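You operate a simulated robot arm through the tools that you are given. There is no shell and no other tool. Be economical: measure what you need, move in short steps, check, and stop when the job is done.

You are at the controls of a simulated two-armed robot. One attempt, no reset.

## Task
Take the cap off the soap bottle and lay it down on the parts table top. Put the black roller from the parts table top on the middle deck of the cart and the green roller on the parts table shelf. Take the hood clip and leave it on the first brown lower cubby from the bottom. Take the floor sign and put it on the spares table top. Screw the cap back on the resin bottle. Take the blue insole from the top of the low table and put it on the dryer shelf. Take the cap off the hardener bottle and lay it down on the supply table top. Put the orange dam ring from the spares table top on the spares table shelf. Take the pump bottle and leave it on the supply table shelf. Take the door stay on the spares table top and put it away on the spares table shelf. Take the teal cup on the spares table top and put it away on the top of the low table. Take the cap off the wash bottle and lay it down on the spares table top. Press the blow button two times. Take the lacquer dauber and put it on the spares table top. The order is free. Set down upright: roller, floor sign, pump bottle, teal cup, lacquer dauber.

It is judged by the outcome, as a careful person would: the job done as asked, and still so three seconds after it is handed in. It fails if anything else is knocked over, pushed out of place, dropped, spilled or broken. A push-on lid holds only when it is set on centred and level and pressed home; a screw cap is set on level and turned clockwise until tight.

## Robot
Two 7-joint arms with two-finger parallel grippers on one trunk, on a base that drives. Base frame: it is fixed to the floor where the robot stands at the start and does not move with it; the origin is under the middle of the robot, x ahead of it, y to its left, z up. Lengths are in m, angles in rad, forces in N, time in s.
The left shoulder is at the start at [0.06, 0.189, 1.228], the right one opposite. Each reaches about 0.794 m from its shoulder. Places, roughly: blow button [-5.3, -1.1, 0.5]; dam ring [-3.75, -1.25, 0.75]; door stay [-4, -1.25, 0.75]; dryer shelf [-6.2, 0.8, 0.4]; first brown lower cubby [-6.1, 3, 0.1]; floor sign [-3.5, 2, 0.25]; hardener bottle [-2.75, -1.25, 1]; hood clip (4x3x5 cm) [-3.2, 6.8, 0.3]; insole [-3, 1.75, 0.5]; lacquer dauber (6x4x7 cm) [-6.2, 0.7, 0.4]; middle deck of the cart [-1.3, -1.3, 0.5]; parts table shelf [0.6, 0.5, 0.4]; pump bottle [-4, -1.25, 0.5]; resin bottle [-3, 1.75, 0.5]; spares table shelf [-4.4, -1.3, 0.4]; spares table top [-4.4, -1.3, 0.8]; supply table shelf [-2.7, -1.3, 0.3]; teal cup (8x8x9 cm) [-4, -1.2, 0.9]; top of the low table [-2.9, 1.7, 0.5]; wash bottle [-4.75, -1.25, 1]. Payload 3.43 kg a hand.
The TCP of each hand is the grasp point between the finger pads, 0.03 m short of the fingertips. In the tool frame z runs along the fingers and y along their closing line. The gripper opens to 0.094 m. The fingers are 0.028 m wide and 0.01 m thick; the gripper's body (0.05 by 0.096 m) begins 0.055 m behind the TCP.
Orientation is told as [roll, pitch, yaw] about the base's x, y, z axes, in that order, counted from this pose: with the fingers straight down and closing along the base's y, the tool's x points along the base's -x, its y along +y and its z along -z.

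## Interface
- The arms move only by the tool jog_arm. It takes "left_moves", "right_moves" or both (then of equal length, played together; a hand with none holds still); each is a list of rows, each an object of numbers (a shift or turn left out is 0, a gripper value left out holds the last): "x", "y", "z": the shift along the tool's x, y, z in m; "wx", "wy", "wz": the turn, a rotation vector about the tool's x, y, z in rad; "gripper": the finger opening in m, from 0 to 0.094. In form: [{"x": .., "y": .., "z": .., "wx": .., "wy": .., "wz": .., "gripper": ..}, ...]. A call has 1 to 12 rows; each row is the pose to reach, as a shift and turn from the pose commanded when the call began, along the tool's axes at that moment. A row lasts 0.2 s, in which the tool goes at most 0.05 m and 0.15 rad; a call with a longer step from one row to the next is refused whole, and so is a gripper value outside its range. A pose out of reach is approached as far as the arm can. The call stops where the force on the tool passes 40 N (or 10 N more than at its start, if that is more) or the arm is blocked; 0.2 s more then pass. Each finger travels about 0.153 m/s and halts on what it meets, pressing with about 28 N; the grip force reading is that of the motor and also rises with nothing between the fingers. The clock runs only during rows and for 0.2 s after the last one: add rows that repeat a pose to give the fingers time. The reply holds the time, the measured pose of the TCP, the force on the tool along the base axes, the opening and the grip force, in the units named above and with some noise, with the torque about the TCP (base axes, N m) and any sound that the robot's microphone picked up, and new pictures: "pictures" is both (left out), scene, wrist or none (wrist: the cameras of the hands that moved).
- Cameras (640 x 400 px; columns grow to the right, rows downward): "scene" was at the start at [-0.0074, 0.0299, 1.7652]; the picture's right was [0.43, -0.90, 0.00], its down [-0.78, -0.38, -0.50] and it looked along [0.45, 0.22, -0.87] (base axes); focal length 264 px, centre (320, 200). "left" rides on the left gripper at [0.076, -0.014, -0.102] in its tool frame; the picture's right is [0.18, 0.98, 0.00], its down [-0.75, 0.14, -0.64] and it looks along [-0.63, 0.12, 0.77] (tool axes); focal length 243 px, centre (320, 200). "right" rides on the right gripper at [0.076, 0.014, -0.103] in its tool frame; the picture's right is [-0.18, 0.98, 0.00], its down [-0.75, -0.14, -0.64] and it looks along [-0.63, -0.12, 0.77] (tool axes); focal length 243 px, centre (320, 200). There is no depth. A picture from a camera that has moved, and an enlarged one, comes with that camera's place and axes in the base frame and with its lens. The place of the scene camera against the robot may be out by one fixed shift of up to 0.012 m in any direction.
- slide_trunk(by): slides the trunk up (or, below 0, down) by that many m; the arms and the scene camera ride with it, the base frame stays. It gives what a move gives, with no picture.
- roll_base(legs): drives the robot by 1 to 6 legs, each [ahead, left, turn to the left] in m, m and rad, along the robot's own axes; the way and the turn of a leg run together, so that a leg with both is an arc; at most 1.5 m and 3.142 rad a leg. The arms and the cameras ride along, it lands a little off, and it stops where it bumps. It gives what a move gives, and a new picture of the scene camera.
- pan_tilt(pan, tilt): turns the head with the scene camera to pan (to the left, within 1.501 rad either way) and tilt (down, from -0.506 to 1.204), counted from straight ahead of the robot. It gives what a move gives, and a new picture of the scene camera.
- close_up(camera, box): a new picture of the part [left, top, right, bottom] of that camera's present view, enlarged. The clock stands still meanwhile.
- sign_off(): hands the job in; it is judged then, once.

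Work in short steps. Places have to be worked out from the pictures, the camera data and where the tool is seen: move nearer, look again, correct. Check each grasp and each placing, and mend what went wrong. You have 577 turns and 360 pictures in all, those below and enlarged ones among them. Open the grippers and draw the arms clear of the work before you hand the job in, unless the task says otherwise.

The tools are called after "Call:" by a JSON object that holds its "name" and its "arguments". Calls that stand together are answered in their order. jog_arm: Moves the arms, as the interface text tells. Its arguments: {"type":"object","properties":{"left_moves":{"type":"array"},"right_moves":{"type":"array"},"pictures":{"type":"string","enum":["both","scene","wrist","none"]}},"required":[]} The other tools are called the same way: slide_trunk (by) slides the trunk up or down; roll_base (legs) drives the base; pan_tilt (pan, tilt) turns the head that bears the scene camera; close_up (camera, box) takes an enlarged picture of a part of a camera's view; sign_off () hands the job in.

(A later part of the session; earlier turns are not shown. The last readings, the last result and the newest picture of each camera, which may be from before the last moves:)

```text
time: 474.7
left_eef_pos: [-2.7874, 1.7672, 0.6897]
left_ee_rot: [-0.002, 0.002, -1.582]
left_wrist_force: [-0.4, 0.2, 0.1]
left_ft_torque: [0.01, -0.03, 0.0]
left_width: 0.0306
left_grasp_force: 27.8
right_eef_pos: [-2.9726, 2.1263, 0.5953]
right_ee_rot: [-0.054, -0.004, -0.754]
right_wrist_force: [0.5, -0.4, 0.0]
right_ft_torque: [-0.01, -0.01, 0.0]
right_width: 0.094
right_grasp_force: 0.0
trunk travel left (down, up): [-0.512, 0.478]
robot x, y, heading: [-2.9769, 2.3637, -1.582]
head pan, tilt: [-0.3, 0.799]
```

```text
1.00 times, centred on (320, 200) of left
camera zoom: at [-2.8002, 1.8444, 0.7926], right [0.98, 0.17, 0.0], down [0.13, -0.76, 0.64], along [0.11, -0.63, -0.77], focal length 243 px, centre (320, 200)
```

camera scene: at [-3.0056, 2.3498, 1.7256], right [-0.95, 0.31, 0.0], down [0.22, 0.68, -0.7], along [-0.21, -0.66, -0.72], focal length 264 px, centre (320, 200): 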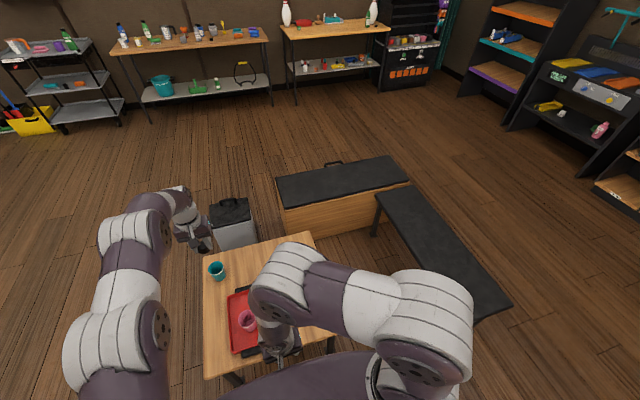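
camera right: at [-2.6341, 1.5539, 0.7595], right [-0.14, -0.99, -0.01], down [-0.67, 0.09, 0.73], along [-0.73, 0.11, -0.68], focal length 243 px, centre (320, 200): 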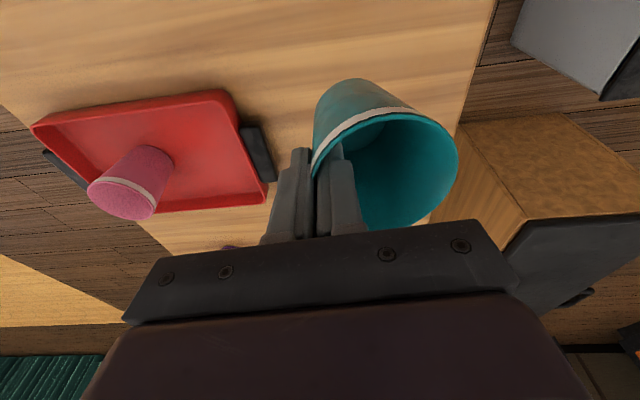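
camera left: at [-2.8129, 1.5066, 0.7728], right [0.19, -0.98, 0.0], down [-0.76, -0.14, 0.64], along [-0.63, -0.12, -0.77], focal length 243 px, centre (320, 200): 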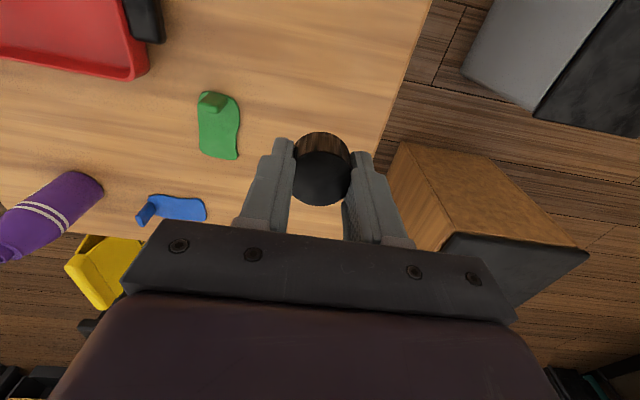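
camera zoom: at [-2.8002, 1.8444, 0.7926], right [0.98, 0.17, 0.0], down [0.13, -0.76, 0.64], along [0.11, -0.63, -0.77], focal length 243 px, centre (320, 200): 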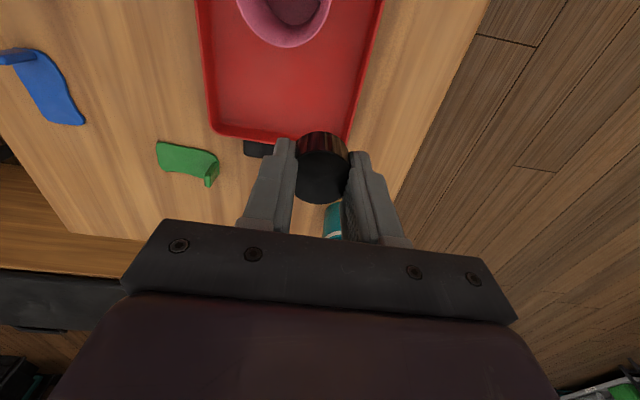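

Now the right hand goes to a standoff beside the resin bottle at about (-3.112, 1.853). First I translate with yaw adjustment, then tilt.

Call:
{"name": "jog_arm", "arguments": {"right_moves": [{"wz": 0.06, "x": 0.005, "y": -0.043}, {"wz": 0.12, "x": 0.01, "y": -0.086}, {"wz": 0.18, "x": 0.015, "y": -0.129}, {"wz": 0.24, "x": 0.02, "y": -0.172}, {"wz": 0.3, "x": 0.025, "y": -0.215}, {"wz": 0.33, "x": 0.029, "y": -0.257}], "pictures": "none"}}

Call:
{"name": "jog_arm", "arguments": {"right_moves": [{"wy": -0.15}, {"wy": -0.3}, {"wy": -0.45}, {"wy": -0.6}, {"wy": -0.75}, {"wy": -0.9}], "pictures": "wrist"}}

```text
time: 476.1
left_eef_pos: [-2.7872, 1.7672, 0.6893]
left_ee_rot: [-0.002, 0.004, -1.58]
left_wrist_force: [0.1, -0.2, -0.1]
left_ft_torque: [0.02, -0.01, 0.01]
left_width: 0.0305
left_grasp_force: 27.7
right_eef_pos: [-3.1702, 1.9601, 0.6072]
right_ee_rot: [-0.047, -0.022, -1.086]
right_wrist_force: [0.2, -0.8, -0.1]
right_ft_torque: [0.0, 0.0, -0.01]
right_width: 0.094
right_grasp_force: 0.0
trunk travel left (down, up): [-0.512, 0.478]
robot x, y, heading: [-2.9747, 2.3634, -1.585]
head pan, tilt: [-0.3, 0.799]
```

```text
time: 477.5
left_eef_pos: [-2.7868, 1.7673, 0.6903]
left_ee_rot: [-0.002, 0.003, -1.582]
left_wrist_force: [0.7, 0.3, 0.3]
left_ft_torque: [-0.05, -0.01, 0.01]
left_width: 0.0306
left_grasp_force: 28.4
right_eef_pos: [-3.1705, 1.9601, 0.6098]
right_ee_rot: [-0.08, -0.923, -1.02]
right_wrist_force: [0.0, 0.5, 0.1]
right_ft_torque: [0.01, -0.03, 0.02]
right_width: 0.0941
right_grasp_force: 0.1
trunk travel left (down, up): [-0.512, 0.478]
robot x, y, heading: [-2.9765, 2.3648, -1.581]
head pan, tilt: [-0.3, 0.799]
camera right: at [-3.2162, 2.0795, 0.6079], right [0.93, 0.36, 0.1], down [-0.11, 0.01, 0.99], along [0.36, -0.93, 0.05], focal length 243 px, centre (320, 200)
```

right: 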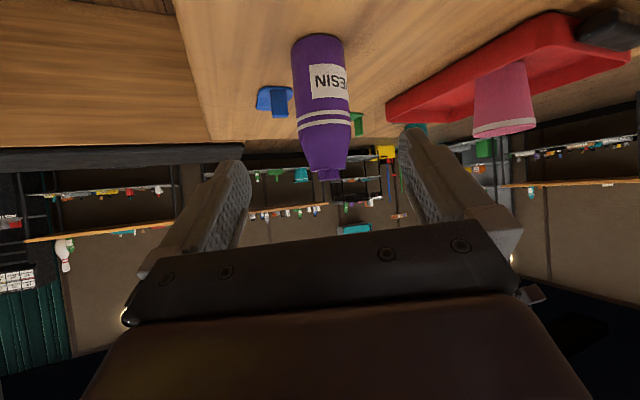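

The RESIN label is confirmed; the bottle is centred near (-3.112, 1.842). I advance and grip.

Call:
{"name": "jog_arm", "arguments": {"right_moves": [{"z": 0.04}, {"z": 0.08}, {"z": 0.12, "x": 0.002}, {"z": 0.15, "x": 0.003}, {"z": 0.168, "x": 0.0044, "y": 0.002}, {"z": 0.168, "x": 0.0044, "y": 0.002}, {"z": 0.168, "x": 0.0044, "y": 0.002, "gripper": 0.07}, {"z": 0.168, "x": 0.0044, "y": 0.002, "gripper": 0.04}, {"z": 0.168, "x": 0.0044, "y": 0.002, "gripper": 0.03}], "pictures": "wrist"}}

```text
time: 479.5
left_eef_pos: [-2.7867, 1.7676, 0.6895]
left_ee_rot: [-0.001, 0.004, -1.581]
left_wrist_force: [0.0, -0.5, -0.3]
left_ft_torque: [-0.01, 0.01, 0.02]
left_width: 0.0303
left_grasp_force: 28.1
right_eef_pos: [-3.1118, 1.84, 0.5038]
right_ee_rot: [-0.082, -0.922, -1.02]
right_wrist_force: [0.5, -1.1, 0.6]
right_ft_torque: [0.01, -0.08, -0.04]
right_width: 0.0606
right_grasp_force: 28.1
trunk travel left (down, up): [-0.512, 0.478]
robot x, y, heading: [-2.9733, 2.363, -1.584]
head pan, tilt: [-0.3, 0.799]
camera right: at [-3.1571, 1.961, 0.503], right [0.93, 0.36, 0.1], down [-0.11, 0.01, 0.99], along [0.36, -0.93, 0.05], focal length 243 px, centre (320, 200)
```

right: 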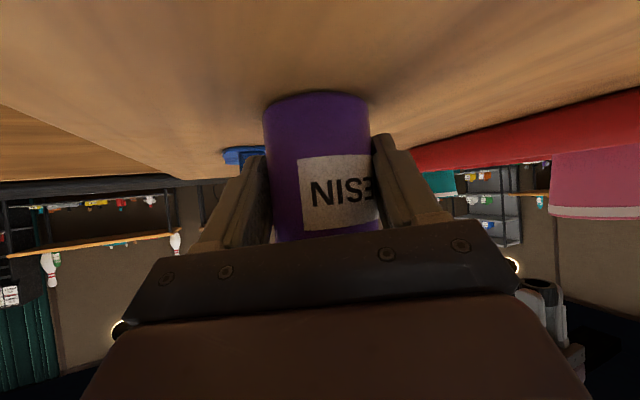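

Held. I bring the left hand with the cap over the bottle while rotating it counter-clockwise to the start of the stroke.

Call:
{"name": "jog_arm", "arguments": {"left_moves": [{"wz": -0.15, "x": 0.008, "y": -0.04}, {"wz": -0.3, "x": 0.016, "y": -0.08}, {"wz": -0.45, "x": 0.025, "y": -0.12}, {"wz": -0.6, "x": 0.034, "y": -0.16}, {"wz": -0.75, "x": 0.043, "y": -0.2}, {"wz": -0.9, "x": 0.052, "y": -0.24}, {"wz": -1.05, "x": 0.061, "y": -0.28}, {"wz": -1.2, "x": 0.07, "y": -0.31}, {"wz": -1.35, "x": 0.07, "y": -0.326}, {"wz": -1.5, "x": 0.07, "y": -0.326}, {"wz": -1.65, "x": 0.07, "y": -0.326}, {"wz": -1.8, "x": 0.07, "y": -0.326}], "pictures": "wrist"}}

```text
time: 482.1
left_eef_pos: [-3.1047, 1.8546, 0.6872]
left_ee_rot: [0.002, 0.004, 0.221]
left_wrist_force: [0.2, -0.5, 0.0]
left_ft_torque: [-0.01, 0.0, 0.01]
left_width: 0.0302
left_grasp_force: 27.9
left hand out of reach, approached as far as the arm can: row 8, 9, 10, 11, 12
right_eef_pos: [-3.1106, 1.8412, 0.5035]
right_ee_rot: [-0.082, -0.919, -1.02]
right_wrist_force: [-0.2, 0.0, 0.8]
right_ft_torque: [0.03, -0.11, 0.01]
right_width: 0.0605
right_grasp_force: 28.2
trunk travel left (down, up): [-0.512, 0.478]
robot x, y, heading: [-2.9739, 2.3686, -1.578]
head pan, tilt: [-0.3, 0.799]
camera left: at [-3.1751, 1.8235, 0.7895], right [-0.39, 0.92, 0.0], down [0.71, 0.3, 0.64], along [0.59, 0.26, -0.77], focal length 243 px, centre (320, 200)
```

left: 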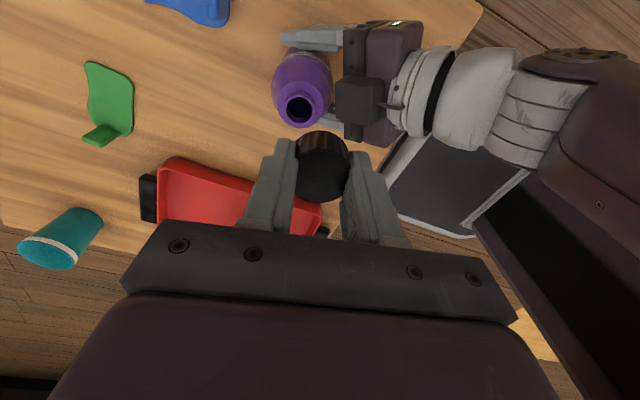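

Left reach is 1.5 cm short. I release the bottle, retract, drive 3.5 cm closer and regrip.

Call:
{"name": "jog_arm", "arguments": {"right_moves": [{"gripper": 0.08}, {"gripper": 0.094}, {"gripper": 0.094}, {"z": -0.04}, {"z": -0.08}, {"z": -0.1}], "pictures": "none"}}

Call:
{"name": "roll_base", "arguments": {"legs": [[0.04, -0.01, 0]]}}

Call:
{"name": "close_up", "arguments": {"camera": "right", "box": [0, 0, 640, 400]}}

```text
time: 483.5
left_eef_pos: [-3.1041, 1.8524, 0.6884]
left_ee_rot: [0.004, 0.002, 0.218]
left_wrist_force: [-0.1, -0.4, -0.1]
left_ft_torque: [0.01, -0.04, -0.02]
left_width: 0.0304
left_grasp_force: 28.4
right_eef_pos: [-3.1457, 1.9135, 0.5648]
right_ee_rot: [-0.081, -0.922, -1.021]
right_wrist_force: [-0.8, -0.4, -1.4]
right_ft_torque: [0.03, 0.06, 0.02]
right_width: 0.0941
right_grasp_force: 0.2
trunk travel left (down, up): [-0.512, 0.478]
robot x, y, heading: [-2.9724, 2.3627, -1.591]
head pan, tilt: [-0.3, 0.799]
```

```text
time: 484.4
left_eef_pos: [-3.1138, 1.813, 0.6853]
left_ee_rot: [0.004, 0.001, 0.216]
left_wrist_force: [-0.2, -0.1, -0.6]
left_ft_torque: [0.0, -0.03, 0.0]
left_width: 0.0301
left_grasp_force: 28.0
right_eef_pos: [-3.1571, 1.8738, 0.5635]
right_ee_rot: [-0.081, -0.918, -1.025]
right_wrist_force: [-0.1, -0.3, -0.1]
right_ft_torque: [-0.01, -0.08, -0.01]
right_width: 0.094
right_grasp_force: 0.1
trunk travel left (down, up): [-0.512, 0.478]
robot x, y, heading: [-2.9877, 2.3245, -1.588]
head pan, tilt: [-0.3, 0.799]
camera scene: at [-3.017, 2.3071, 1.3955], right [-0.95, 0.31, 0.0], down [0.22, 0.68, -0.7], along [-0.21, -0.66, -0.72], focal length 264 px, centre (320, 200)
```

scene: 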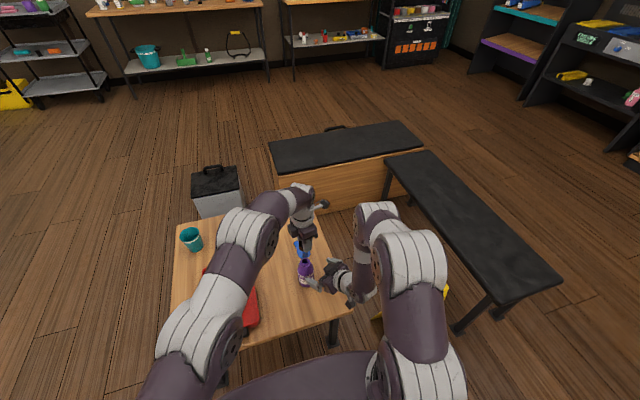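

```text
1.00 times, centred on (320, 200) of right
camera zoom: at [-3.2029, 1.9931, 0.5633], right [0.93, 0.36, 0.1], down [-0.11, 0.01, 0.99], along [0.36, -0.93, 0.04], focal length 243 px, centre (320, 200)
```

zoom: 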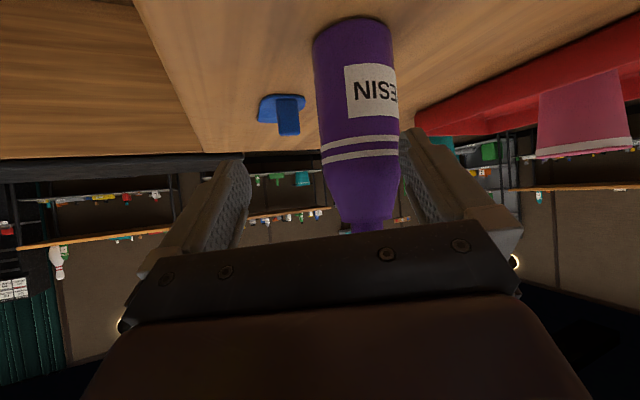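

The bottle is 3 cm to the side of the hand. I shift laterally first, then advance and grip.

Call:
{"name": "jog_arm", "arguments": {"right_moves": [{"y": 0.015}, {"y": 0.029}, {"y": 0.029, "z": 0.03, "x": 0.006}, {"y": 0.029, "z": 0.06, "x": 0.011}, {"y": 0.029, "z": 0.0777, "x": 0.0145}, {"y": 0.029, "z": 0.0777, "x": 0.0145}, {"y": 0.029, "z": 0.0777, "x": 0.0145, "gripper": 0.07}, {"y": 0.029, "z": 0.0777, "x": 0.0145, "gripper": 0.04}, {"y": 0.029, "z": 0.0777, "x": 0.0145, "gripper": 0.03}], "pictures": "wrist"}}

Call:
{"name": "close_up", "arguments": {"camera": "left", "box": [160, 0, 480, 220]}}

```text
time: 486.4
left_eef_pos: [-3.1161, 1.8135, 0.6863]
left_ee_rot: [0.003, 0.002, 0.217]
left_wrist_force: [0.6, -0.1, 0.7]
left_ft_torque: [-0.01, 0.03, 0.01]
left_width: 0.0335
left_grasp_force: 28.1
right_eef_pos: [-3.109, 1.8381, 0.5046]
right_ee_rot: [-0.081, -0.919, -1.024]
right_wrist_force: [-0.4, -0.8, 0.7]
right_ft_torque: [-0.02, 0.03, -0.02]
right_width: 0.0607
right_grasp_force: 28.0
trunk travel left (down, up): [-0.512, 0.478]
robot x, y, heading: [-2.9831, 2.3215, -1.583]
head pan, tilt: [-0.3, 0.799]
camera right: at [-3.1552, 1.9586, 0.5043], right [0.93, 0.36, 0.1], down [-0.11, 0.01, 0.99], along [0.36, -0.93, 0.05], focal length 243 px, centre (320, 200)
```

right: 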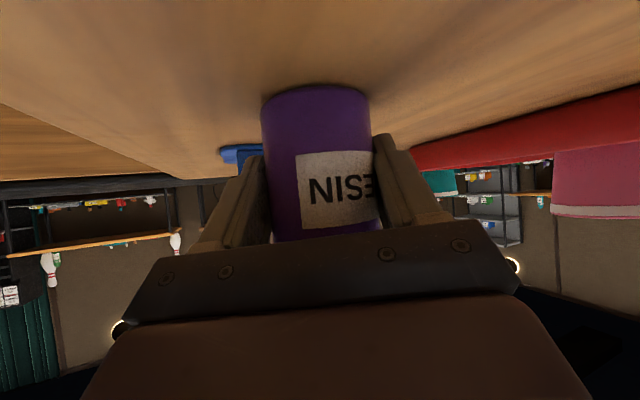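

```text
1.82 times, centred on (320, 110) of left
camera zoom: at [-3.1859, 1.784, 0.7893], right [-0.39, 0.92, 0.0], down [0.71, 0.3, 0.64], along [0.59, 0.25, -0.77], focal length 441 px, centre (320, 364)
```

zoom: 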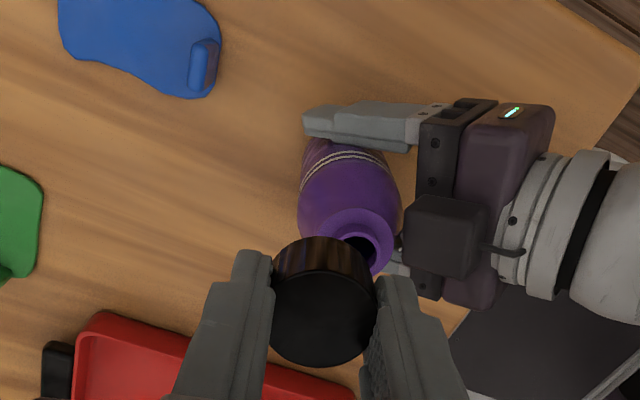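

Call:
{"name": "jog_arm", "arguments": {"left_moves": [{"x": -0.005, "y": 0.012}, {"x": -0.0092, "y": 0.023}, {"x": -0.0092, "y": 0.023}], "pictures": "none"}}

Call:
{"name": "close_up", "arguments": {"camera": "left", "box": [160, 0, 480, 220]}}

Call:
{"name": "close_up", "arguments": {"camera": "scene", "box": [260, 200, 380, 320]}}

```text
time: 487.2
left_eef_pos: [-3.1111, 1.8397, 0.6875]
left_ee_rot: [0.003, 0.002, 0.217]
left_wrist_force: [0.6, -0.2, -0.2]
left_ft_torque: [0.02, -0.01, 0.0]
left_width: 0.0333
left_grasp_force: 28.2
right_eef_pos: [-3.1088, 1.8383, 0.5051]
right_ee_rot: [-0.081, -0.919, -1.023]
right_wrist_force: [-0.4, 0.1, 1.1]
right_ft_torque: [0.03, -0.01, -0.01]
right_width: 0.0611
right_grasp_force: 28.3
trunk travel left (down, up): [-0.512, 0.478]
robot x, y, heading: [-2.9843, 2.3251, -1.582]
head pan, tilt: [-0.3, 0.799]
```

```text
1.82 times, centred on (320, 110) of left
camera zoom: at [-3.182, 1.8085, 0.7894], right [-0.39, 0.92, 0.0], down [0.71, 0.3, 0.64], along [0.59, 0.25, -0.77], focal length 441 px, centre (320, 364)
```

zoom: 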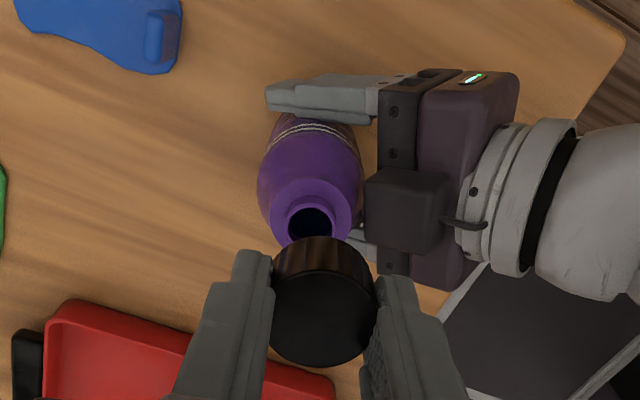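

```text
3.33 times, centred on (320, 260) of scene
camera zoom: at [-3.0164, 2.3094, 1.3956], right [-0.95, 0.31, 0.0], down [0.22, 0.68, -0.7], along [-0.21, -0.66, -0.72], focal length 882 px, centre (320, 0)
```

zoom: 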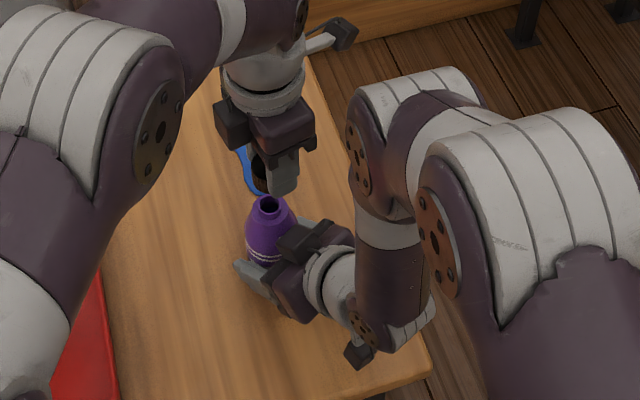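

The mouth is at (-3.112, 1.834). I shift 5 mm to centre the cap and lower until it touches the thread.

Call:
{"name": "jog_arm", "arguments": {"left_moves": [{"y": -0.005, "x": -0.001}, {"y": -0.005, "x": -0.001, "z": 0.02}, {"y": -0.005, "x": -0.001, "z": 0.036}, {"y": -0.005, "x": -0.001, "z": 0.04}, {"y": -0.005, "x": -0.001, "z": 0.044}, {"y": -0.005, "x": -0.001, "z": 0.048}], "pictures": "none"}}

Call:
{"name": "close_up", "arguments": {"camera": "left", "box": [160, 0, 480, 220]}}

```text
time: 488.6
left_eef_pos: [-3.1084, 1.8322, 0.6394]
left_ee_rot: [0.003, 0.0, 0.218]
left_wrist_force: [-0.1, 0.6, 0.0]
left_ft_torque: [-0.01, -0.01, 0.01]
left_width: 0.0333
left_grasp_force: 28.1
right_eef_pos: [-3.1088, 1.8382, 0.5048]
right_ee_rot: [-0.083, -0.919, -1.023]
right_wrist_force: [0.7, 0.5, 0.3]
right_ft_torque: [0.05, 0.0, -0.01]
right_width: 0.0607
right_grasp_force: 28.1
trunk travel left (down, up): [-0.512, 0.478]
robot x, y, heading: [-2.9828, 2.3253, -1.584]
head pan, tilt: [-0.3, 0.799]
```

```text
1.82 times, centred on (320, 110) of left
camera zoom: at [-3.18, 1.8037, 0.7412], right [-0.39, 0.92, 0.0], down [0.71, 0.3, 0.64], along [0.59, 0.25, -0.77], focal length 441 px, centre (320, 364)
```

zoom: 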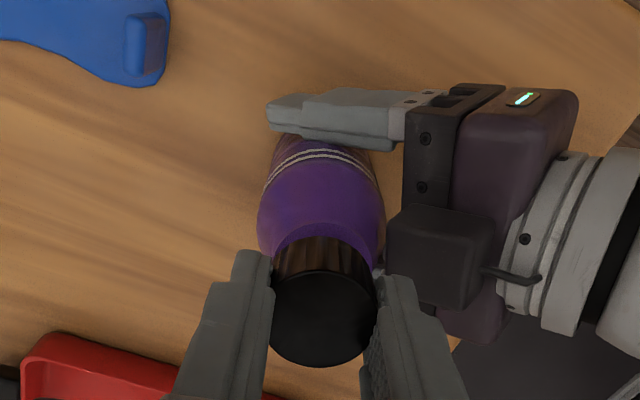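

Aligned, not yet touching. I lower in 2 mm steps.

Call:
{"name": "jog_arm", "arguments": {"left_moves": [{"z": 0.002}, {"z": 0.004}, {"z": 0.006}], "pictures": "none"}}

```text
time: 489.4
left_eef_pos: [-3.1089, 1.8345, 0.6316]
left_ee_rot: [0.004, 0.003, 0.216]
left_wrist_force: [0.0, 0.2, 0.0]
left_ft_torque: [-0.02, 0.04, 0.0]
left_width: 0.0334
left_grasp_force: 27.9
right_eef_pos: [-3.1097, 1.8381, 0.5056]
right_ee_rot: [-0.083, -0.921, -1.024]
right_wrist_force: [0.5, 0.6, -0.2]
right_ft_torque: [0.08, 0.0, -0.01]
right_width: 0.0604
right_grasp_force: 28.2
trunk travel left (down, up): [-0.512, 0.478]
robot x, y, heading: [-2.9827, 2.3246, -1.577]
head pan, tilt: [-0.3, 0.799]
```

Call:
{"name": "jog_arm", "arguments": {"left_moves": [{"z": 0.002}, {"z": 0.004}, {"z": 0.006}, {"z": 0.008}], "pictures": "none"}}

```text
time: 490.4
left_eef_pos: [-3.1085, 1.8334, 0.6263]
left_ee_rot: [0.003, 0.003, 0.216]
left_wrist_force: [7.5, 11.1, 24.0]
left_ft_torque: [0.46, -0.53, -0.06]
left_width: 0.0334
left_grasp_force: 28.2
right_eef_pos: [-3.1088, 1.8388, 0.5058]
right_ee_rot: [-0.084, -0.921, -1.025]
right_wrist_force: [-10.4, -13.7, -13.9]
right_ft_torque: [0.67, -0.15, -0.11]
right_width: 0.0606
right_grasp_force: 27.2
trunk travel left (down, up): [-0.512, 0.478]
robot x, y, heading: [-2.9893, 2.3247, -1.581]
head pan, tilt: [-0.3, 0.799]
```

Contact at z≈0.627 with sideways force. I shift 3 mm in that direction, ease down-force, and begin turning clockwise.

Call:
{"name": "jog_arm", "arguments": {"left_moves": [{"x": -0.002, "y": 0.0025, "z": -0.003}, {"x": -0.002, "y": 0.0025, "z": -0.002, "wz": 0.15}, {"x": -0.002, "y": 0.0025, "z": -0.002, "wz": 0.3}, {"x": -0.002, "y": 0.0025, "z": -0.001, "wz": 0.45}], "pictures": "none"}}

```text
time: 491.4
left_eef_pos: [-3.1071, 1.8378, 0.6254]
left_ee_rot: [-0.001, 0.003, -0.235]
left_wrist_force: [-2.1, -8.7, 0.8]
left_ft_torque: [-0.19, 0.23, -0.07]
left_width: 0.0335
left_grasp_force: 27.8
right_eef_pos: [-3.1079, 1.8393, 0.5058]
right_ee_rot: [-0.082, -0.921, -1.021]
right_wrist_force: [4.5, 10.9, 4.5]
right_ft_torque: [-0.63, -0.05, -0.03]
right_width: 0.0606
right_grasp_force: 28.3
trunk travel left (down, up): [-0.512, 0.478]
robot x, y, heading: [-2.9843, 2.324, -1.577]
head pan, tilt: [-0.3, 0.799]
```

Call:
{"name": "jog_arm", "arguments": {"left_moves": [{"y": -0.0015, "z": 0.001, "wz": 0.15}, {"y": -0.0015, "z": 0.001, "wz": 0.3}, {"y": -0.0015, "z": 0.002, "wz": 0.45}, {"y": -0.0015, "z": 0.002, "wz": 0.6}, {"y": -0.0015, "z": 0.002, "wz": 0.75}, {"y": -0.0015, "z": 0.003, "wz": 0.9}, {"y": -0.0015, "z": 0.003, "wz": 1.05}, {"y": -0.0015, "z": 0.003, "wz": 1.2}, {"y": -0.0015, "z": 0.003, "wz": 1.35}, {"y": -0.0015, "z": 0.003, "wz": 1.5}], "pictures": "none"}}

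```text
time: 493.6
left_eef_pos: [-3.1059, 1.8347, 0.6229]
left_ee_rot: [-0.002, 0.001, -1.735]
left_wrist_force: [12.5, 2.9, 24.7]
left_ft_torque: [0.13, -0.37, 0.01]
left_width: 0.0336
left_grasp_force: 28.4
right_eef_pos: [-3.1077, 1.8387, 0.506]
right_ee_rot: [-0.084, -0.921, -1.023]
right_wrist_force: [-16.9, -5.9, -7.9]
right_ft_torque: [-0.23, -0.53, -0.13]
right_width: 0.0605
right_grasp_force: 28.4
trunk travel left (down, up): [-0.512, 0.478]
robot x, y, heading: [-2.9869, 2.3281, -1.585]
head pan, tilt: [-0.3, 0.799]
```

Call:
{"name": "jog_arm", "arguments": {"left_moves": [{"y": 0.002, "wz": 0.15}, {"y": 0.002, "wz": 0.3}, {"y": 0.002, "wz": 0.45}, {"y": 0.002, "wz": 0.6}, {"y": 0.002, "wz": 0.75}, {"y": 0.002, "z": 0.001, "wz": 0.9}, {"y": 0.002, "z": 0.001, "wz": 1.05}, {"y": 0.002, "z": 0.001, "wz": 1.2}, {"y": 0.002, "z": 0.001, "wz": 1.35}, {"y": 0.002, "z": 0.001, "wz": 1.5}, {"y": 0.002, "z": 0.002, "wz": 1.65}], "pictures": "none"}}

Call:
{"name": "close_up", "arguments": {"camera": "scene", "box": [260, 220, 360, 300]}}

```text
time: 496.0
left_eef_pos: [-3.1054, 1.835, 0.6212]
left_ee_rot: [-0.001, -0.003, 2.9]
left_wrist_force: [-0.9, 1.8, 4.8]
left_ft_torque: [-0.02, 0.0, 0.47]
left_width: 0.0337
left_grasp_force: 28.8
right_eef_pos: [-3.1091, 1.8387, 0.5059]
right_ee_rot: [-0.082, -0.921, -1.02]
right_wrist_force: [3.3, 1.0, 3.9]
right_ft_torque: [-0.02, -0.09, -0.38]
right_width: 0.0604
right_grasp_force: 27.7
trunk travel left (down, up): [-0.512, 0.478]
robot x, y, heading: [-2.9832, 2.3276, -1.579]
head pan, tilt: [-0.3, 0.799]
```

```text
5.00 times, centred on (310, 260) of scene
camera zoom: at [-3.0159, 2.3105, 1.3956], right [-0.95, 0.31, 0.0], down [0.22, 0.68, -0.7], along [-0.21, -0.66, -0.72], focal length 1322 px, centre (370, -100)
```

zoom: 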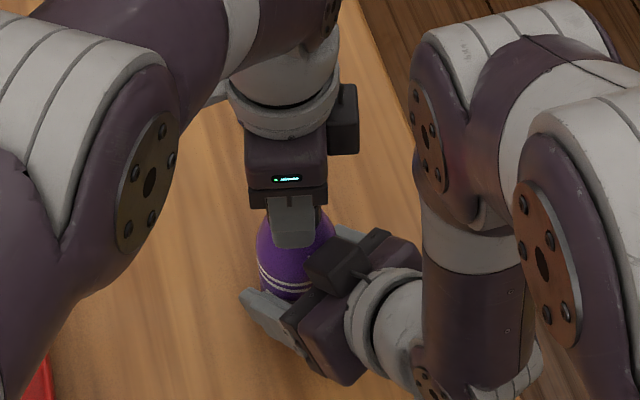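

Torque about z is 0.47 with little side force, so the cap seems tight. One more short turn to confirm.

Call:
{"name": "jog_arm", "arguments": {"left_moves": [{"wz": 0.12}, {"wz": 0.24}, {"wz": 0.36}, {"wz": 0.36}], "pictures": "none"}}

Call:
{"name": "close_up", "arguments": {"camera": "right", "box": [200, 60, 440, 240]}}

```text
time: 497.0
left_eef_pos: [-3.1059, 1.8354, 0.6211]
left_ee_rot: [0.0, -0.005, 2.537]
left_wrist_force: [0.1, -3.7, -0.2]
left_ft_torque: [-0.18, 0.05, 0.07]
left_width: 0.0309
left_grasp_force: 28.1
right_eef_pos: [-3.1089, 1.8394, 0.5064]
right_ee_rot: [-0.083, -0.922, -1.021]
right_wrist_force: [1.0, 3.4, 6.5]
right_ft_torque: [-0.58, -0.07, -0.07]
right_width: 0.0604
right_grasp_force: 27.9
trunk travel left (down, up): [-0.512, 0.478]
robot x, y, heading: [-2.9863, 2.3274, -1.585]
head pan, tilt: [-0.3, 0.799]
```

```text
2.22 times, centred on (320, 150) of right
camera zoom: at [-3.1551, 1.9588, 0.5047], right [0.93, 0.36, 0.1], down [-0.11, 0.01, 0.99], along [0.36, -0.93, 0.05], focal length 539 px, centre (320, 311)
```

zoom: 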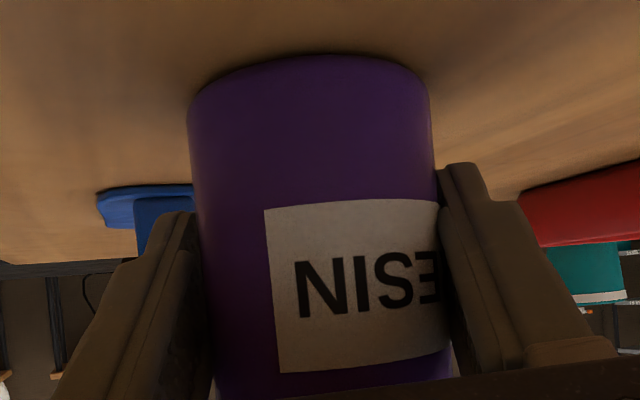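

The cap slipped in the grip at the limit, so it's tight. I do a gentle upward tug to confirm it holds.

Call:
{"name": "jog_arm", "arguments": {"left_moves": [{"z": -0.002}, {"z": -0.004}, {"z": -0.004}], "pictures": "none"}}

```text
time: 497.8
left_eef_pos: [-3.1058, 1.8354, 0.625]
left_ee_rot: [-0.005, -0.003, 2.54]
left_wrist_force: [-1.1, -4.7, -22.5]
left_ft_torque: [-0.54, 0.16, 0.01]
left_width: 0.0307
left_grasp_force: 28.0
right_eef_pos: [-3.109, 1.8371, 0.5055]
right_ee_rot: [-0.085, -0.924, -1.021]
right_wrist_force: [1.2, 4.5, 19.9]
right_ft_torque: [-0.13, 0.03, -0.02]
right_width: 0.0607
right_grasp_force: 27.5
trunk travel left (down, up): [-0.512, 0.478]
robot x, y, heading: [-2.9864, 2.3259, -1.578]
head pan, tilt: [-0.3, 0.799]
```

It holds at 22 N. I release the cap, raise the left hand, then release the bottle and back the right hand out.

Call:
{"name": "jog_arm", "arguments": {"left_moves": [{"z": 0.004}, {"z": 0.004, "gripper": 0.06}, {"z": 0.004, "gripper": 0.08}, {"z": -0.04}, {"z": -0.08}, {"z": -0.12}, {"z": -0.16}, {"z": -0.2}], "right_moves": [{}, {}, {}, {}, {}, {"gripper": 0.08}, {"gripper": 0.094}, {"gripper": 0.094}], "pictures": "none"}}

Call:
{"name": "jog_arm", "arguments": {"right_moves": [{"z": -0.04}, {"z": -0.08}, {"z": -0.12}, {"z": -0.15}], "pictures": "wrist"}}

```text
time: 499.6
left_eef_pos: [-3.0894, 1.857, 0.7956]
left_ee_rot: [-0.002, -0.003, 2.541]
left_wrist_force: [0.4, -1.1, -0.4]
left_ft_torque: [0.02, 0.03, 0.01]
left_width: 0.0802
left_grasp_force: 0.1
left hand out of reach, approached as far as the arm can: row 7, 8
right_eef_pos: [-3.1087, 1.8386, 0.5046]
right_ee_rot: [-0.083, -0.92, -1.023]
right_wrist_force: [0.1, 0.0, -0.3]
right_ft_torque: [-0.01, 0.0, 0.01]
right_width: 0.094
right_grasp_force: 0.0
trunk travel left (down, up): [-0.512, 0.478]
robot x, y, heading: [-2.9867, 2.324, -1.577]
head pan, tilt: [-0.3, 0.799]
```

```text
time: 500.6
left_eef_pos: [-3.0896, 1.8561, 0.7962]
left_ee_rot: [0.001, -0.003, 2.541]
left_wrist_force: [-0.4, -0.4, -0.3]
left_ft_torque: [0.0, 0.04, -0.01]
left_width: 0.0799
left_grasp_force: 0.0
right_eef_pos: [-3.1597, 1.947, 0.5967]
right_ee_rot: [-0.082, -0.923, -1.021]
right_wrist_force: [0.3, -0.7, -0.1]
right_ft_torque: [0.0, 0.0, 0.0]
right_width: 0.094
right_grasp_force: 0.0
trunk travel left (down, up): [-0.512, 0.478]
robot x, y, heading: [-2.9834, 2.3243, -1.582]
head pan, tilt: [-0.3, 0.799]
camera right: at [-3.2063, 2.0669, 0.5953], right [0.93, 0.36, 0.1], down [-0.11, 0.01, 0.99], along [0.36, -0.93, 0.05], focal length 243 px, centre (320, 200)
```

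right: 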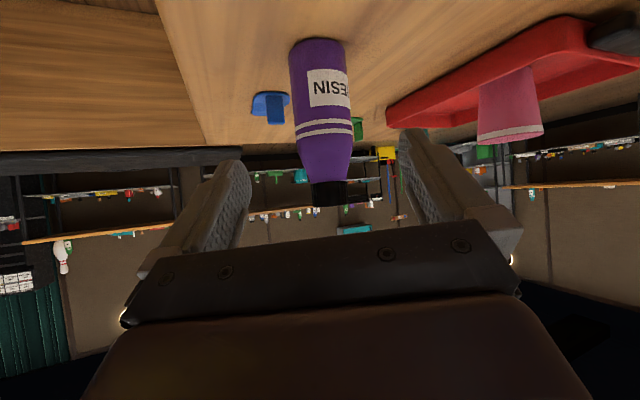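

The resin cap is on and tight. For the blue insole (tab near (-3.13, 1.71)) I'll use the right hand vertical with closing along y; first I raise the trunk and straighten the hand.

Call:
{"name": "slide_trunk", "arguments": {"by": 0.12}}

Call:
{"name": "jog_arm", "arguments": {"right_moves": [{"wy": 0.14}, {"wy": 0.28}, {"wy": 0.42}, {"wy": 0.56}, {"wy": 0.7}, {"wy": 0.84}, {"wy": 0.92}], "left_moves": [{"wz": -0.14}, {"wz": -0.28}, {"wz": -0.42}, {"wz": -0.56}, {"wz": -0.7}, {"wz": -0.84}, {"wz": -0.98}], "pictures": "none"}}

Call:
{"name": "jog_arm", "arguments": {"right_moves": [{"wz": -0.14, "gripper": 0.06}, {"wz": -0.28}, {"wz": -0.42}, {"wz": -0.56}, {"wz": -0.7}, {"wz": -0.84}, {"wz": -0.98}], "left_moves": [{"wz": -0.14}, {"wz": -0.28}, {"wz": -0.42}, {"wz": -0.56}, {"wz": -0.7}, {"wz": -0.84}, {"wz": -0.98}], "pictures": "none"}}

```text
time: 502.1
left_eef_pos: [-3.0898, 1.8566, 0.917]
left_ee_rot: [0.0, -0.003, 2.541]
left_wrist_force: [0.1, 0.3, 0.4]
left_ft_torque: [0.0, -0.02, 0.02]
left_width: 0.0798
left_grasp_force: 0.2
right_eef_pos: [-3.1595, 1.9464, 0.7146]
right_ee_rot: [-0.083, -0.919, -1.023]
right_wrist_force: [-0.5, 0.0, 0.8]
right_ft_torque: [0.02, 0.01, -0.04]
right_width: 0.0938
right_grasp_force: 0.0
trunk travel left (down, up): [-0.632, 0.358]
robot x, y, heading: [-2.9849, 2.3243, -1.585]
head pan, tilt: [-0.3, 0.799]
```

```text
time: 503.7
left_eef_pos: [-3.0905, 1.8553, 0.9167]
left_ee_rot: [-0.006, -0.002, -2.76]
left_wrist_force: [-0.1, -0.2, 0.2]
left_ft_torque: [-0.01, -0.03, 0.0]
left_width: 0.0801
left_grasp_force: 0.1
right_eef_pos: [-3.161, 1.9458, 0.7166]
right_ee_rot: [-0.05, 0.0, -1.087]
right_wrist_force: [-0.1, -0.5, -0.2]
right_ft_torque: [-0.02, -0.02, -0.02]
right_width: 0.094
right_grasp_force: 0.1
trunk travel left (down, up): [-0.632, 0.358]
robot x, y, heading: [-2.9818, 2.326, -1.58]
head pan, tilt: [-0.3, 0.799]
```

```text
time: 505.3
left_eef_pos: [-3.0898, 1.8567, 0.9178]
left_ee_rot: [-0.003, 0.001, -1.781]
left_wrist_force: [-0.4, 0.4, -0.2]
left_ft_torque: [0.03, 0.04, -0.03]
left_width: 0.08
left_grasp_force: 0.1
right_eef_pos: [-3.1599, 1.9469, 0.7146]
right_ee_rot: [-0.03, 0.04, -0.105]
right_wrist_force: [-0.7, -0.5, 0.5]
right_ft_torque: [-0.04, 0.0, -0.01]
right_width: 0.0598
right_grasp_force: 0.1
trunk travel left (down, up): [-0.632, 0.358]
robot x, y, heading: [-2.9883, 2.3241, -1.573]
head pan, tilt: [-0.3, 0.799]
```

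I move the left hand clear to the left, then the right over the insole.

Call:
{"name": "jog_arm", "arguments": {"left_moves": [{"x": 0.02, "y": 0.039}, {"x": 0.04, "y": 0.078}, {"x": 0.06, "y": 0.117}, {"x": 0.08, "y": 0.156}, {"x": 0.1, "y": 0.195}, {"x": 0.12, "y": 0.234}, {"x": 0.14, "y": 0.273}, {"x": 0.159, "y": 0.312}], "pictures": "none"}}

Call:
{"name": "jog_arm", "arguments": {"right_moves": [{"x": -0.005, "y": -0.045}, {"x": -0.01, "y": -0.09}, {"x": -0.015, "y": -0.135}, {"x": -0.02, "y": -0.18}, {"x": -0.02, "y": -0.225}, {"x": -0.02, "y": -0.225}], "pictures": "wrist"}}

```text
time: 507.1
left_eef_pos: [-2.7513, 1.9477, 0.9161]
left_ee_rot: [-0.005, 0.002, -1.784]
left_wrist_force: [-1.0, 0.5, -0.6]
left_ft_torque: [0.02, -0.01, 0.01]
left_width: 0.0797
left_grasp_force: 0.2
right_eef_pos: [-3.1597, 1.9477, 0.715]
right_ee_rot: [-0.031, 0.04, -0.109]
right_wrist_force: [0.1, -0.2, -0.1]
right_ft_torque: [0.02, 0.0, 0.01]
right_width: 0.0602
right_grasp_force: 0.0
trunk travel left (down, up): [-0.632, 0.358]
robot x, y, heading: [-2.9877, 2.3265, -1.583]
head pan, tilt: [-0.3, 0.799]
```

```text
time: 508.5
left_eef_pos: [-2.752, 1.9463, 0.9171]
left_ee_rot: [-0.003, 0.002, -1.781]
left_wrist_force: [0.5, -0.2, -0.1]
left_ft_torque: [0.0, 0.02, 0.04]
left_width: 0.0802
left_grasp_force: 0.1
right_eef_pos: [-3.1631, 1.7221, 0.7216]
right_ee_rot: [-0.03, 0.041, -0.107]
right_wrist_force: [0.6, 0.4, 0.5]
right_ft_torque: [0.01, 0.0, -0.01]
right_width: 0.0602
right_grasp_force: 0.0
trunk travel left (down, up): [-0.632, 0.358]
robot x, y, heading: [-2.9831, 2.323, -1.58]
head pan, tilt: [-0.3, 0.799]
camera right: at [-3.2334, 1.7469, 0.8256], right [0.29, 0.96, -0.04], down [0.76, -0.21, 0.62], along [0.58, -0.2, -0.79], focal length 243 px, centre (320, 200)
```

right: 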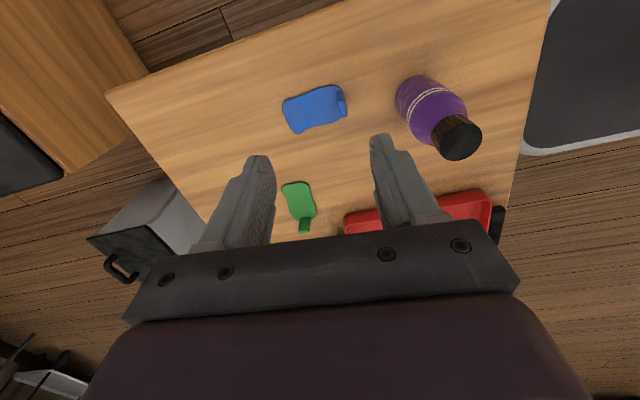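

A clear view: the insole's tab is at about (-3.138, 1.7375). I lower to mid height over the tab and check.

Call:
{"name": "jog_arm", "arguments": {"right_moves": [{"x": -0.012, "y": 0.009, "z": 0.03, "gripper": 0.045}, {"x": -0.023, "y": 0.018, "z": 0.07}, {"x": -0.023, "y": 0.018, "z": 0.11}, {"x": -0.023, "y": 0.018, "z": 0.15}, {"x": -0.023, "y": 0.018, "z": 0.17}, {"x": -0.023, "y": 0.018, "z": 0.17}], "pictures": "wrist"}}

```text
time: 509.9
left_eef_pos: [-2.7518, 1.9466, 0.9165]
left_ee_rot: [-0.003, 0.002, -1.781]
left_wrist_force: [-0.2, -0.5, 1.0]
left_ft_torque: [0.0, -0.02, -0.02]
left_width: 0.0799
left_grasp_force: 0.0
right_eef_pos: [-3.1463, 1.7514, 0.5607]
right_ee_rot: [-0.03, 0.039, -0.11]
right_wrist_force: [-0.3, -1.1, -0.2]
right_ft_torque: [0.01, -0.02, 0.01]
right_width: 0.0452
right_grasp_force: 0.0
right hand out of reach, approached as far as the arm can: row 4, 5, 6
trunk travel left (down, up): [-0.632, 0.358]
robot x, y, heading: [-2.9829, 2.3267, -1.577]
head pan, tilt: [-0.3, 0.799]
camera right: at [-3.2166, 1.7771, 0.6652], right [0.29, 0.96, -0.04], down [0.76, -0.2, 0.62], along [0.58, -0.21, -0.79], focal length 243 px, centre (320, 200)
```

right: 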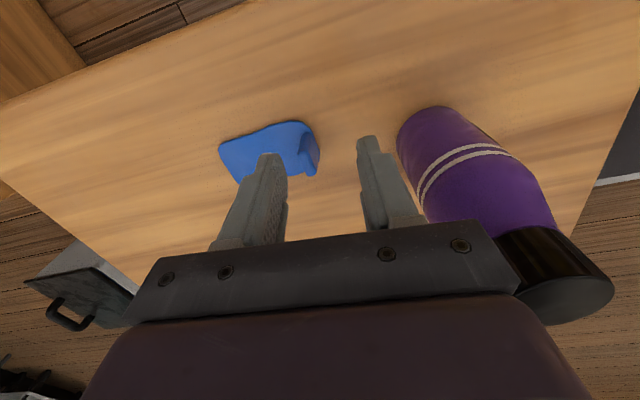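

Reach is short again, so I bring the shoulder down: raise the hand, lower the trunk 0.15.

Call:
{"name": "jog_arm", "arguments": {"right_moves": [{"z": -0.04}, {"z": -0.08}, {"z": -0.12}], "pictures": "none"}}

Call:
{"name": "slide_trunk", "arguments": {"by": -0.15}}

Call:
{"name": "jog_arm", "arguments": {"right_moves": [{"y": -0.008, "x": -0.005}, {"y": -0.015, "x": -0.01}, {"y": -0.015, "x": -0.01}], "pictures": "wrist"}}

```text
time: 510.7
left_eef_pos: [-2.7528, 1.9473, 0.9175]
left_ee_rot: [-0.005, 0.003, -1.782]
left_wrist_force: [0.4, 0.1, -0.4]
left_ft_torque: [-0.03, -0.02, 0.01]
left_width: 0.0801
left_grasp_force: 0.0
right_eef_pos: [-3.1423, 1.7568, 0.6816]
right_ee_rot: [-0.03, 0.04, -0.108]
right_wrist_force: [-0.7, 0.3, 0.9]
right_ft_torque: [0.0, -0.04, -0.01]
right_width: 0.045
right_grasp_force: 0.0
trunk travel left (down, up): [-0.632, 0.358]
robot x, y, heading: [-2.9843, 2.3253, -1.584]
head pan, tilt: [-0.3, 0.799]
```

```text
time: 512.4
left_eef_pos: [-2.7521, 1.9463, 0.7667]
left_ee_rot: [-0.002, 0.002, -1.782]
left_wrist_force: [0.1, 0.3, 0.3]
left_ft_torque: [0.01, -0.01, -0.03]
left_width: 0.0797
left_grasp_force: 0.1
right_eef_pos: [-3.1422, 1.7557, 0.5313]
right_ee_rot: [-0.031, 0.041, -0.109]
right_wrist_force: [-0.9, 2.5, 8.4]
right_ft_torque: [-0.16, -0.04, -0.02]
right_width: 0.0446
right_grasp_force: 0.0
trunk travel left (down, up): [-0.482, 0.508]
robot x, y, heading: [-2.9842, 2.3257, -1.578]
head pan, tilt: [-0.3, 0.799]
```

```text
time: 513.2
left_eef_pos: [-2.7532, 1.9479, 0.7657]
left_ee_rot: [-0.005, 0.001, -1.782]
left_wrist_force: [0.3, -0.7, 1.1]
left_ft_torque: [0.02, -0.02, -0.01]
left_width: 0.0802
left_grasp_force: 0.1
right_eef_pos: [-3.1349, 1.7388, 0.5319]
right_ee_rot: [-0.031, 0.039, -0.108]
right_wrist_force: [-1.0, 1.9, 7.5]
right_ft_torque: [-0.07, -0.05, 0.03]
right_width: 0.0443
right_grasp_force: 0.1
trunk travel left (down, up): [-0.482, 0.508]
robot x, y, heading: [-2.9837, 2.3275, -1.581]
head pan, tilt: [-0.3, 0.799]
camera right: at [-3.2035, 1.7647, 0.6357], right [0.29, 0.96, -0.04], down [0.76, -0.2, 0.62], along [0.58, -0.21, -0.79], focal length 243 px, centre (320, 200)
```

right: 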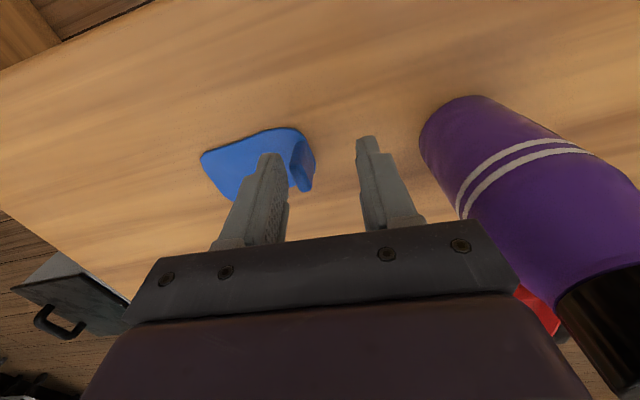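

There's a light upward force, so a fingertip is on top of the tab. I raise 2.5 cm and re-look.

Call:
{"name": "jog_arm", "arguments": {"right_moves": [{"z": -0.025}, {"z": -0.03}], "pictures": "wrist"}}

```text
time: 513.8
left_eef_pos: [-2.7517, 1.9469, 0.7665]
left_ee_rot: [-0.004, 0.001, -1.783]
left_wrist_force: [0.4, 0.0, -0.1]
left_ft_torque: [0.0, 0.0, 0.0]
left_width: 0.08
left_grasp_force: 0.1
right_eef_pos: [-3.1325, 1.7407, 0.5603]
right_ee_rot: [-0.03, 0.04, -0.109]
right_wrist_force: [0.2, 0.1, 0.6]
right_ft_torque: [-0.02, 0.01, 0.0]
right_width: 0.0447
right_grasp_force: 0.0
trunk travel left (down, up): [-0.482, 0.508]
robot x, y, heading: [-2.9864, 2.3245, -1.583]
head pan, tilt: [-0.3, 0.799]
camera right: at [-3.202, 1.7654, 0.6645], right [0.29, 0.96, -0.04], down [0.76, -0.21, 0.62], along [0.58, -0.2, -0.79], focal length 243 px, centre (320, 200)
```

right: 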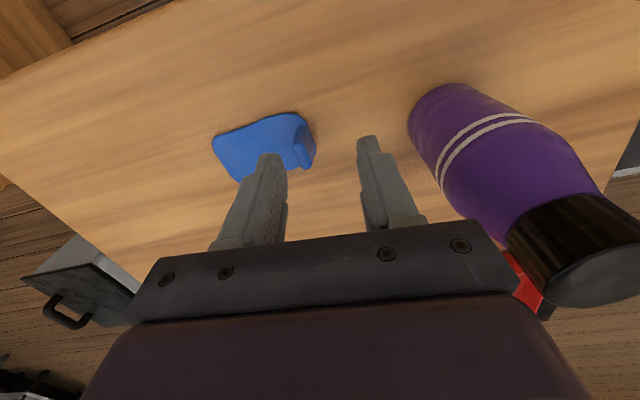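

The tab is at y≈1.726. I shift -15 mm, open a bit more, and descend.

Call:
{"name": "jog_arm", "arguments": {"right_moves": [{"y": -0.008, "x": -0.003, "gripper": 0.055}, {"y": -0.0155, "x": -0.004}, {"y": -0.0155, "x": -0.004, "z": 0.02}, {"y": -0.0155, "x": -0.004, "z": 0.04}, {"y": -0.0155, "x": -0.004, "z": 0.055}, {"y": -0.0155, "x": -0.004, "z": 0.065}], "pictures": "wrist"}}

```text
time: 515.2
left_eef_pos: [-2.752, 1.9474, 0.7665]
left_ee_rot: [-0.001, 0.001, -1.782]
left_wrist_force: [-0.3, -0.1, 0.0]
left_ft_torque: [-0.03, -0.01, 0.02]
left_width: 0.0799
left_grasp_force: 0.2
right_eef_pos: [-3.1331, 1.7216, 0.4964]
right_ee_rot: [-0.03, 0.04, -0.107]
right_wrist_force: [0.0, 0.9, -0.3]
right_ft_torque: [-0.03, -0.03, 0.01]
right_width: 0.055
right_grasp_force: 0.1
trunk travel left (down, up): [-0.482, 0.508]
robot x, y, heading: [-2.9827, 2.3246, -1.583]
head pan, tilt: [-0.3, 0.799]
camera right: at [-3.2026, 1.7474, 0.6007], right [0.29, 0.96, -0.04], down [0.76, -0.21, 0.62], along [0.58, -0.21, -0.79], focal length 243 px, centre (320, 200)
```

right: 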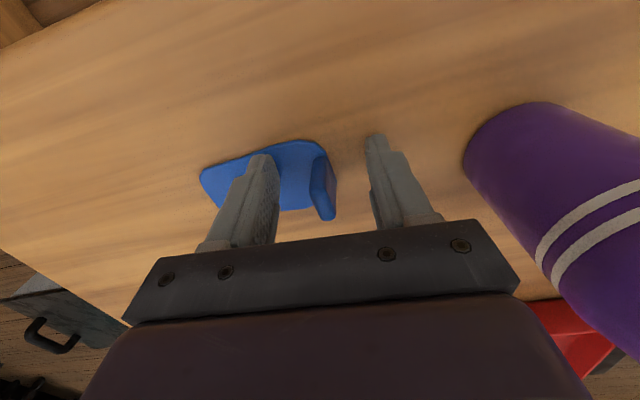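

The tab is between the fingers. I lower 5 mm and close.

Call:
{"name": "jog_arm", "arguments": {"right_moves": [{"z": 0.005}, {"z": 0.005, "gripper": 0.03}, {"z": 0.005, "gripper": 0.0}, {"z": 0.005, "gripper": 0.0}], "pictures": "none"}}

Call:
{"name": "slide_trunk", "arguments": {"by": 0.15}}

Call:
{"name": "close_up", "arguments": {"camera": "right", "box": [0, 0, 640, 400]}}

```text
time: 516.2
left_eef_pos: [-2.7511, 1.9484, 0.7679]
left_ee_rot: [-0.003, -0.001, -1.782]
left_wrist_force: [0.3, 0.3, 0.6]
left_ft_torque: [0.03, 0.0, 0.0]
left_width: 0.0799
left_grasp_force: 0.0
right_eef_pos: [-3.1339, 1.7224, 0.4944]
right_ee_rot: [-0.037, 0.042, -0.109]
right_wrist_force: [-0.4, -0.1, 25.1]
right_ft_torque: [-0.03, -0.24, 0.02]
right_width: 0.0131
right_grasp_force: 28.3
trunk travel left (down, up): [-0.482, 0.508]
robot x, y, heading: [-2.9812, 2.3245, -1.581]
head pan, tilt: [-0.3, 0.799]
```

```text
time: 518.0
left_eef_pos: [-2.7514, 1.9463, 0.9163]
left_ee_rot: [-0.003, 0.001, -1.782]
left_wrist_force: [0.9, 0.0, 0.4]
left_ft_torque: [0.04, 0.01, -0.01]
left_width: 0.0799
left_grasp_force: 0.2
right_eef_pos: [-3.1342, 1.7218, 0.6414]
right_ee_rot: [-0.031, 0.04, -0.109]
right_wrist_force: [-0.4, 0.9, 0.0]
right_ft_torque: [-0.01, 0.01, -0.02]
right_width: 0.0127
right_grasp_force: 27.6
trunk travel left (down, up): [-0.632, 0.358]
robot x, y, heading: [-2.9816, 2.3247, -1.586]
head pan, tilt: [-0.3, 0.799]
```

```text
1.00 times, centred on (320, 200) of right
camera zoom: at [-3.2029, 1.7472, 0.7452], right [0.29, 0.96, -0.04], down [0.76, -0.21, 0.62], along [0.58, -0.2, -0.79], focal length 243 px, centre (320, 200)
```

zoom: 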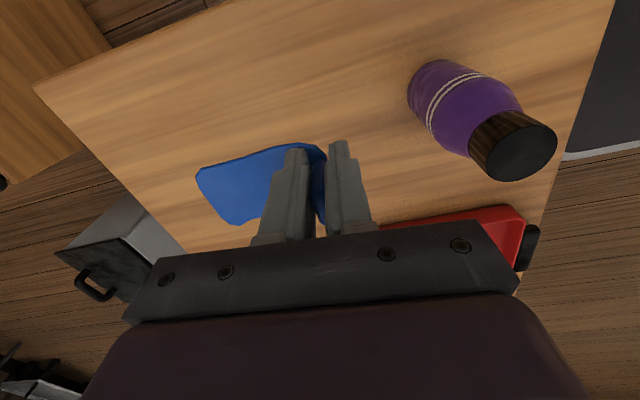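

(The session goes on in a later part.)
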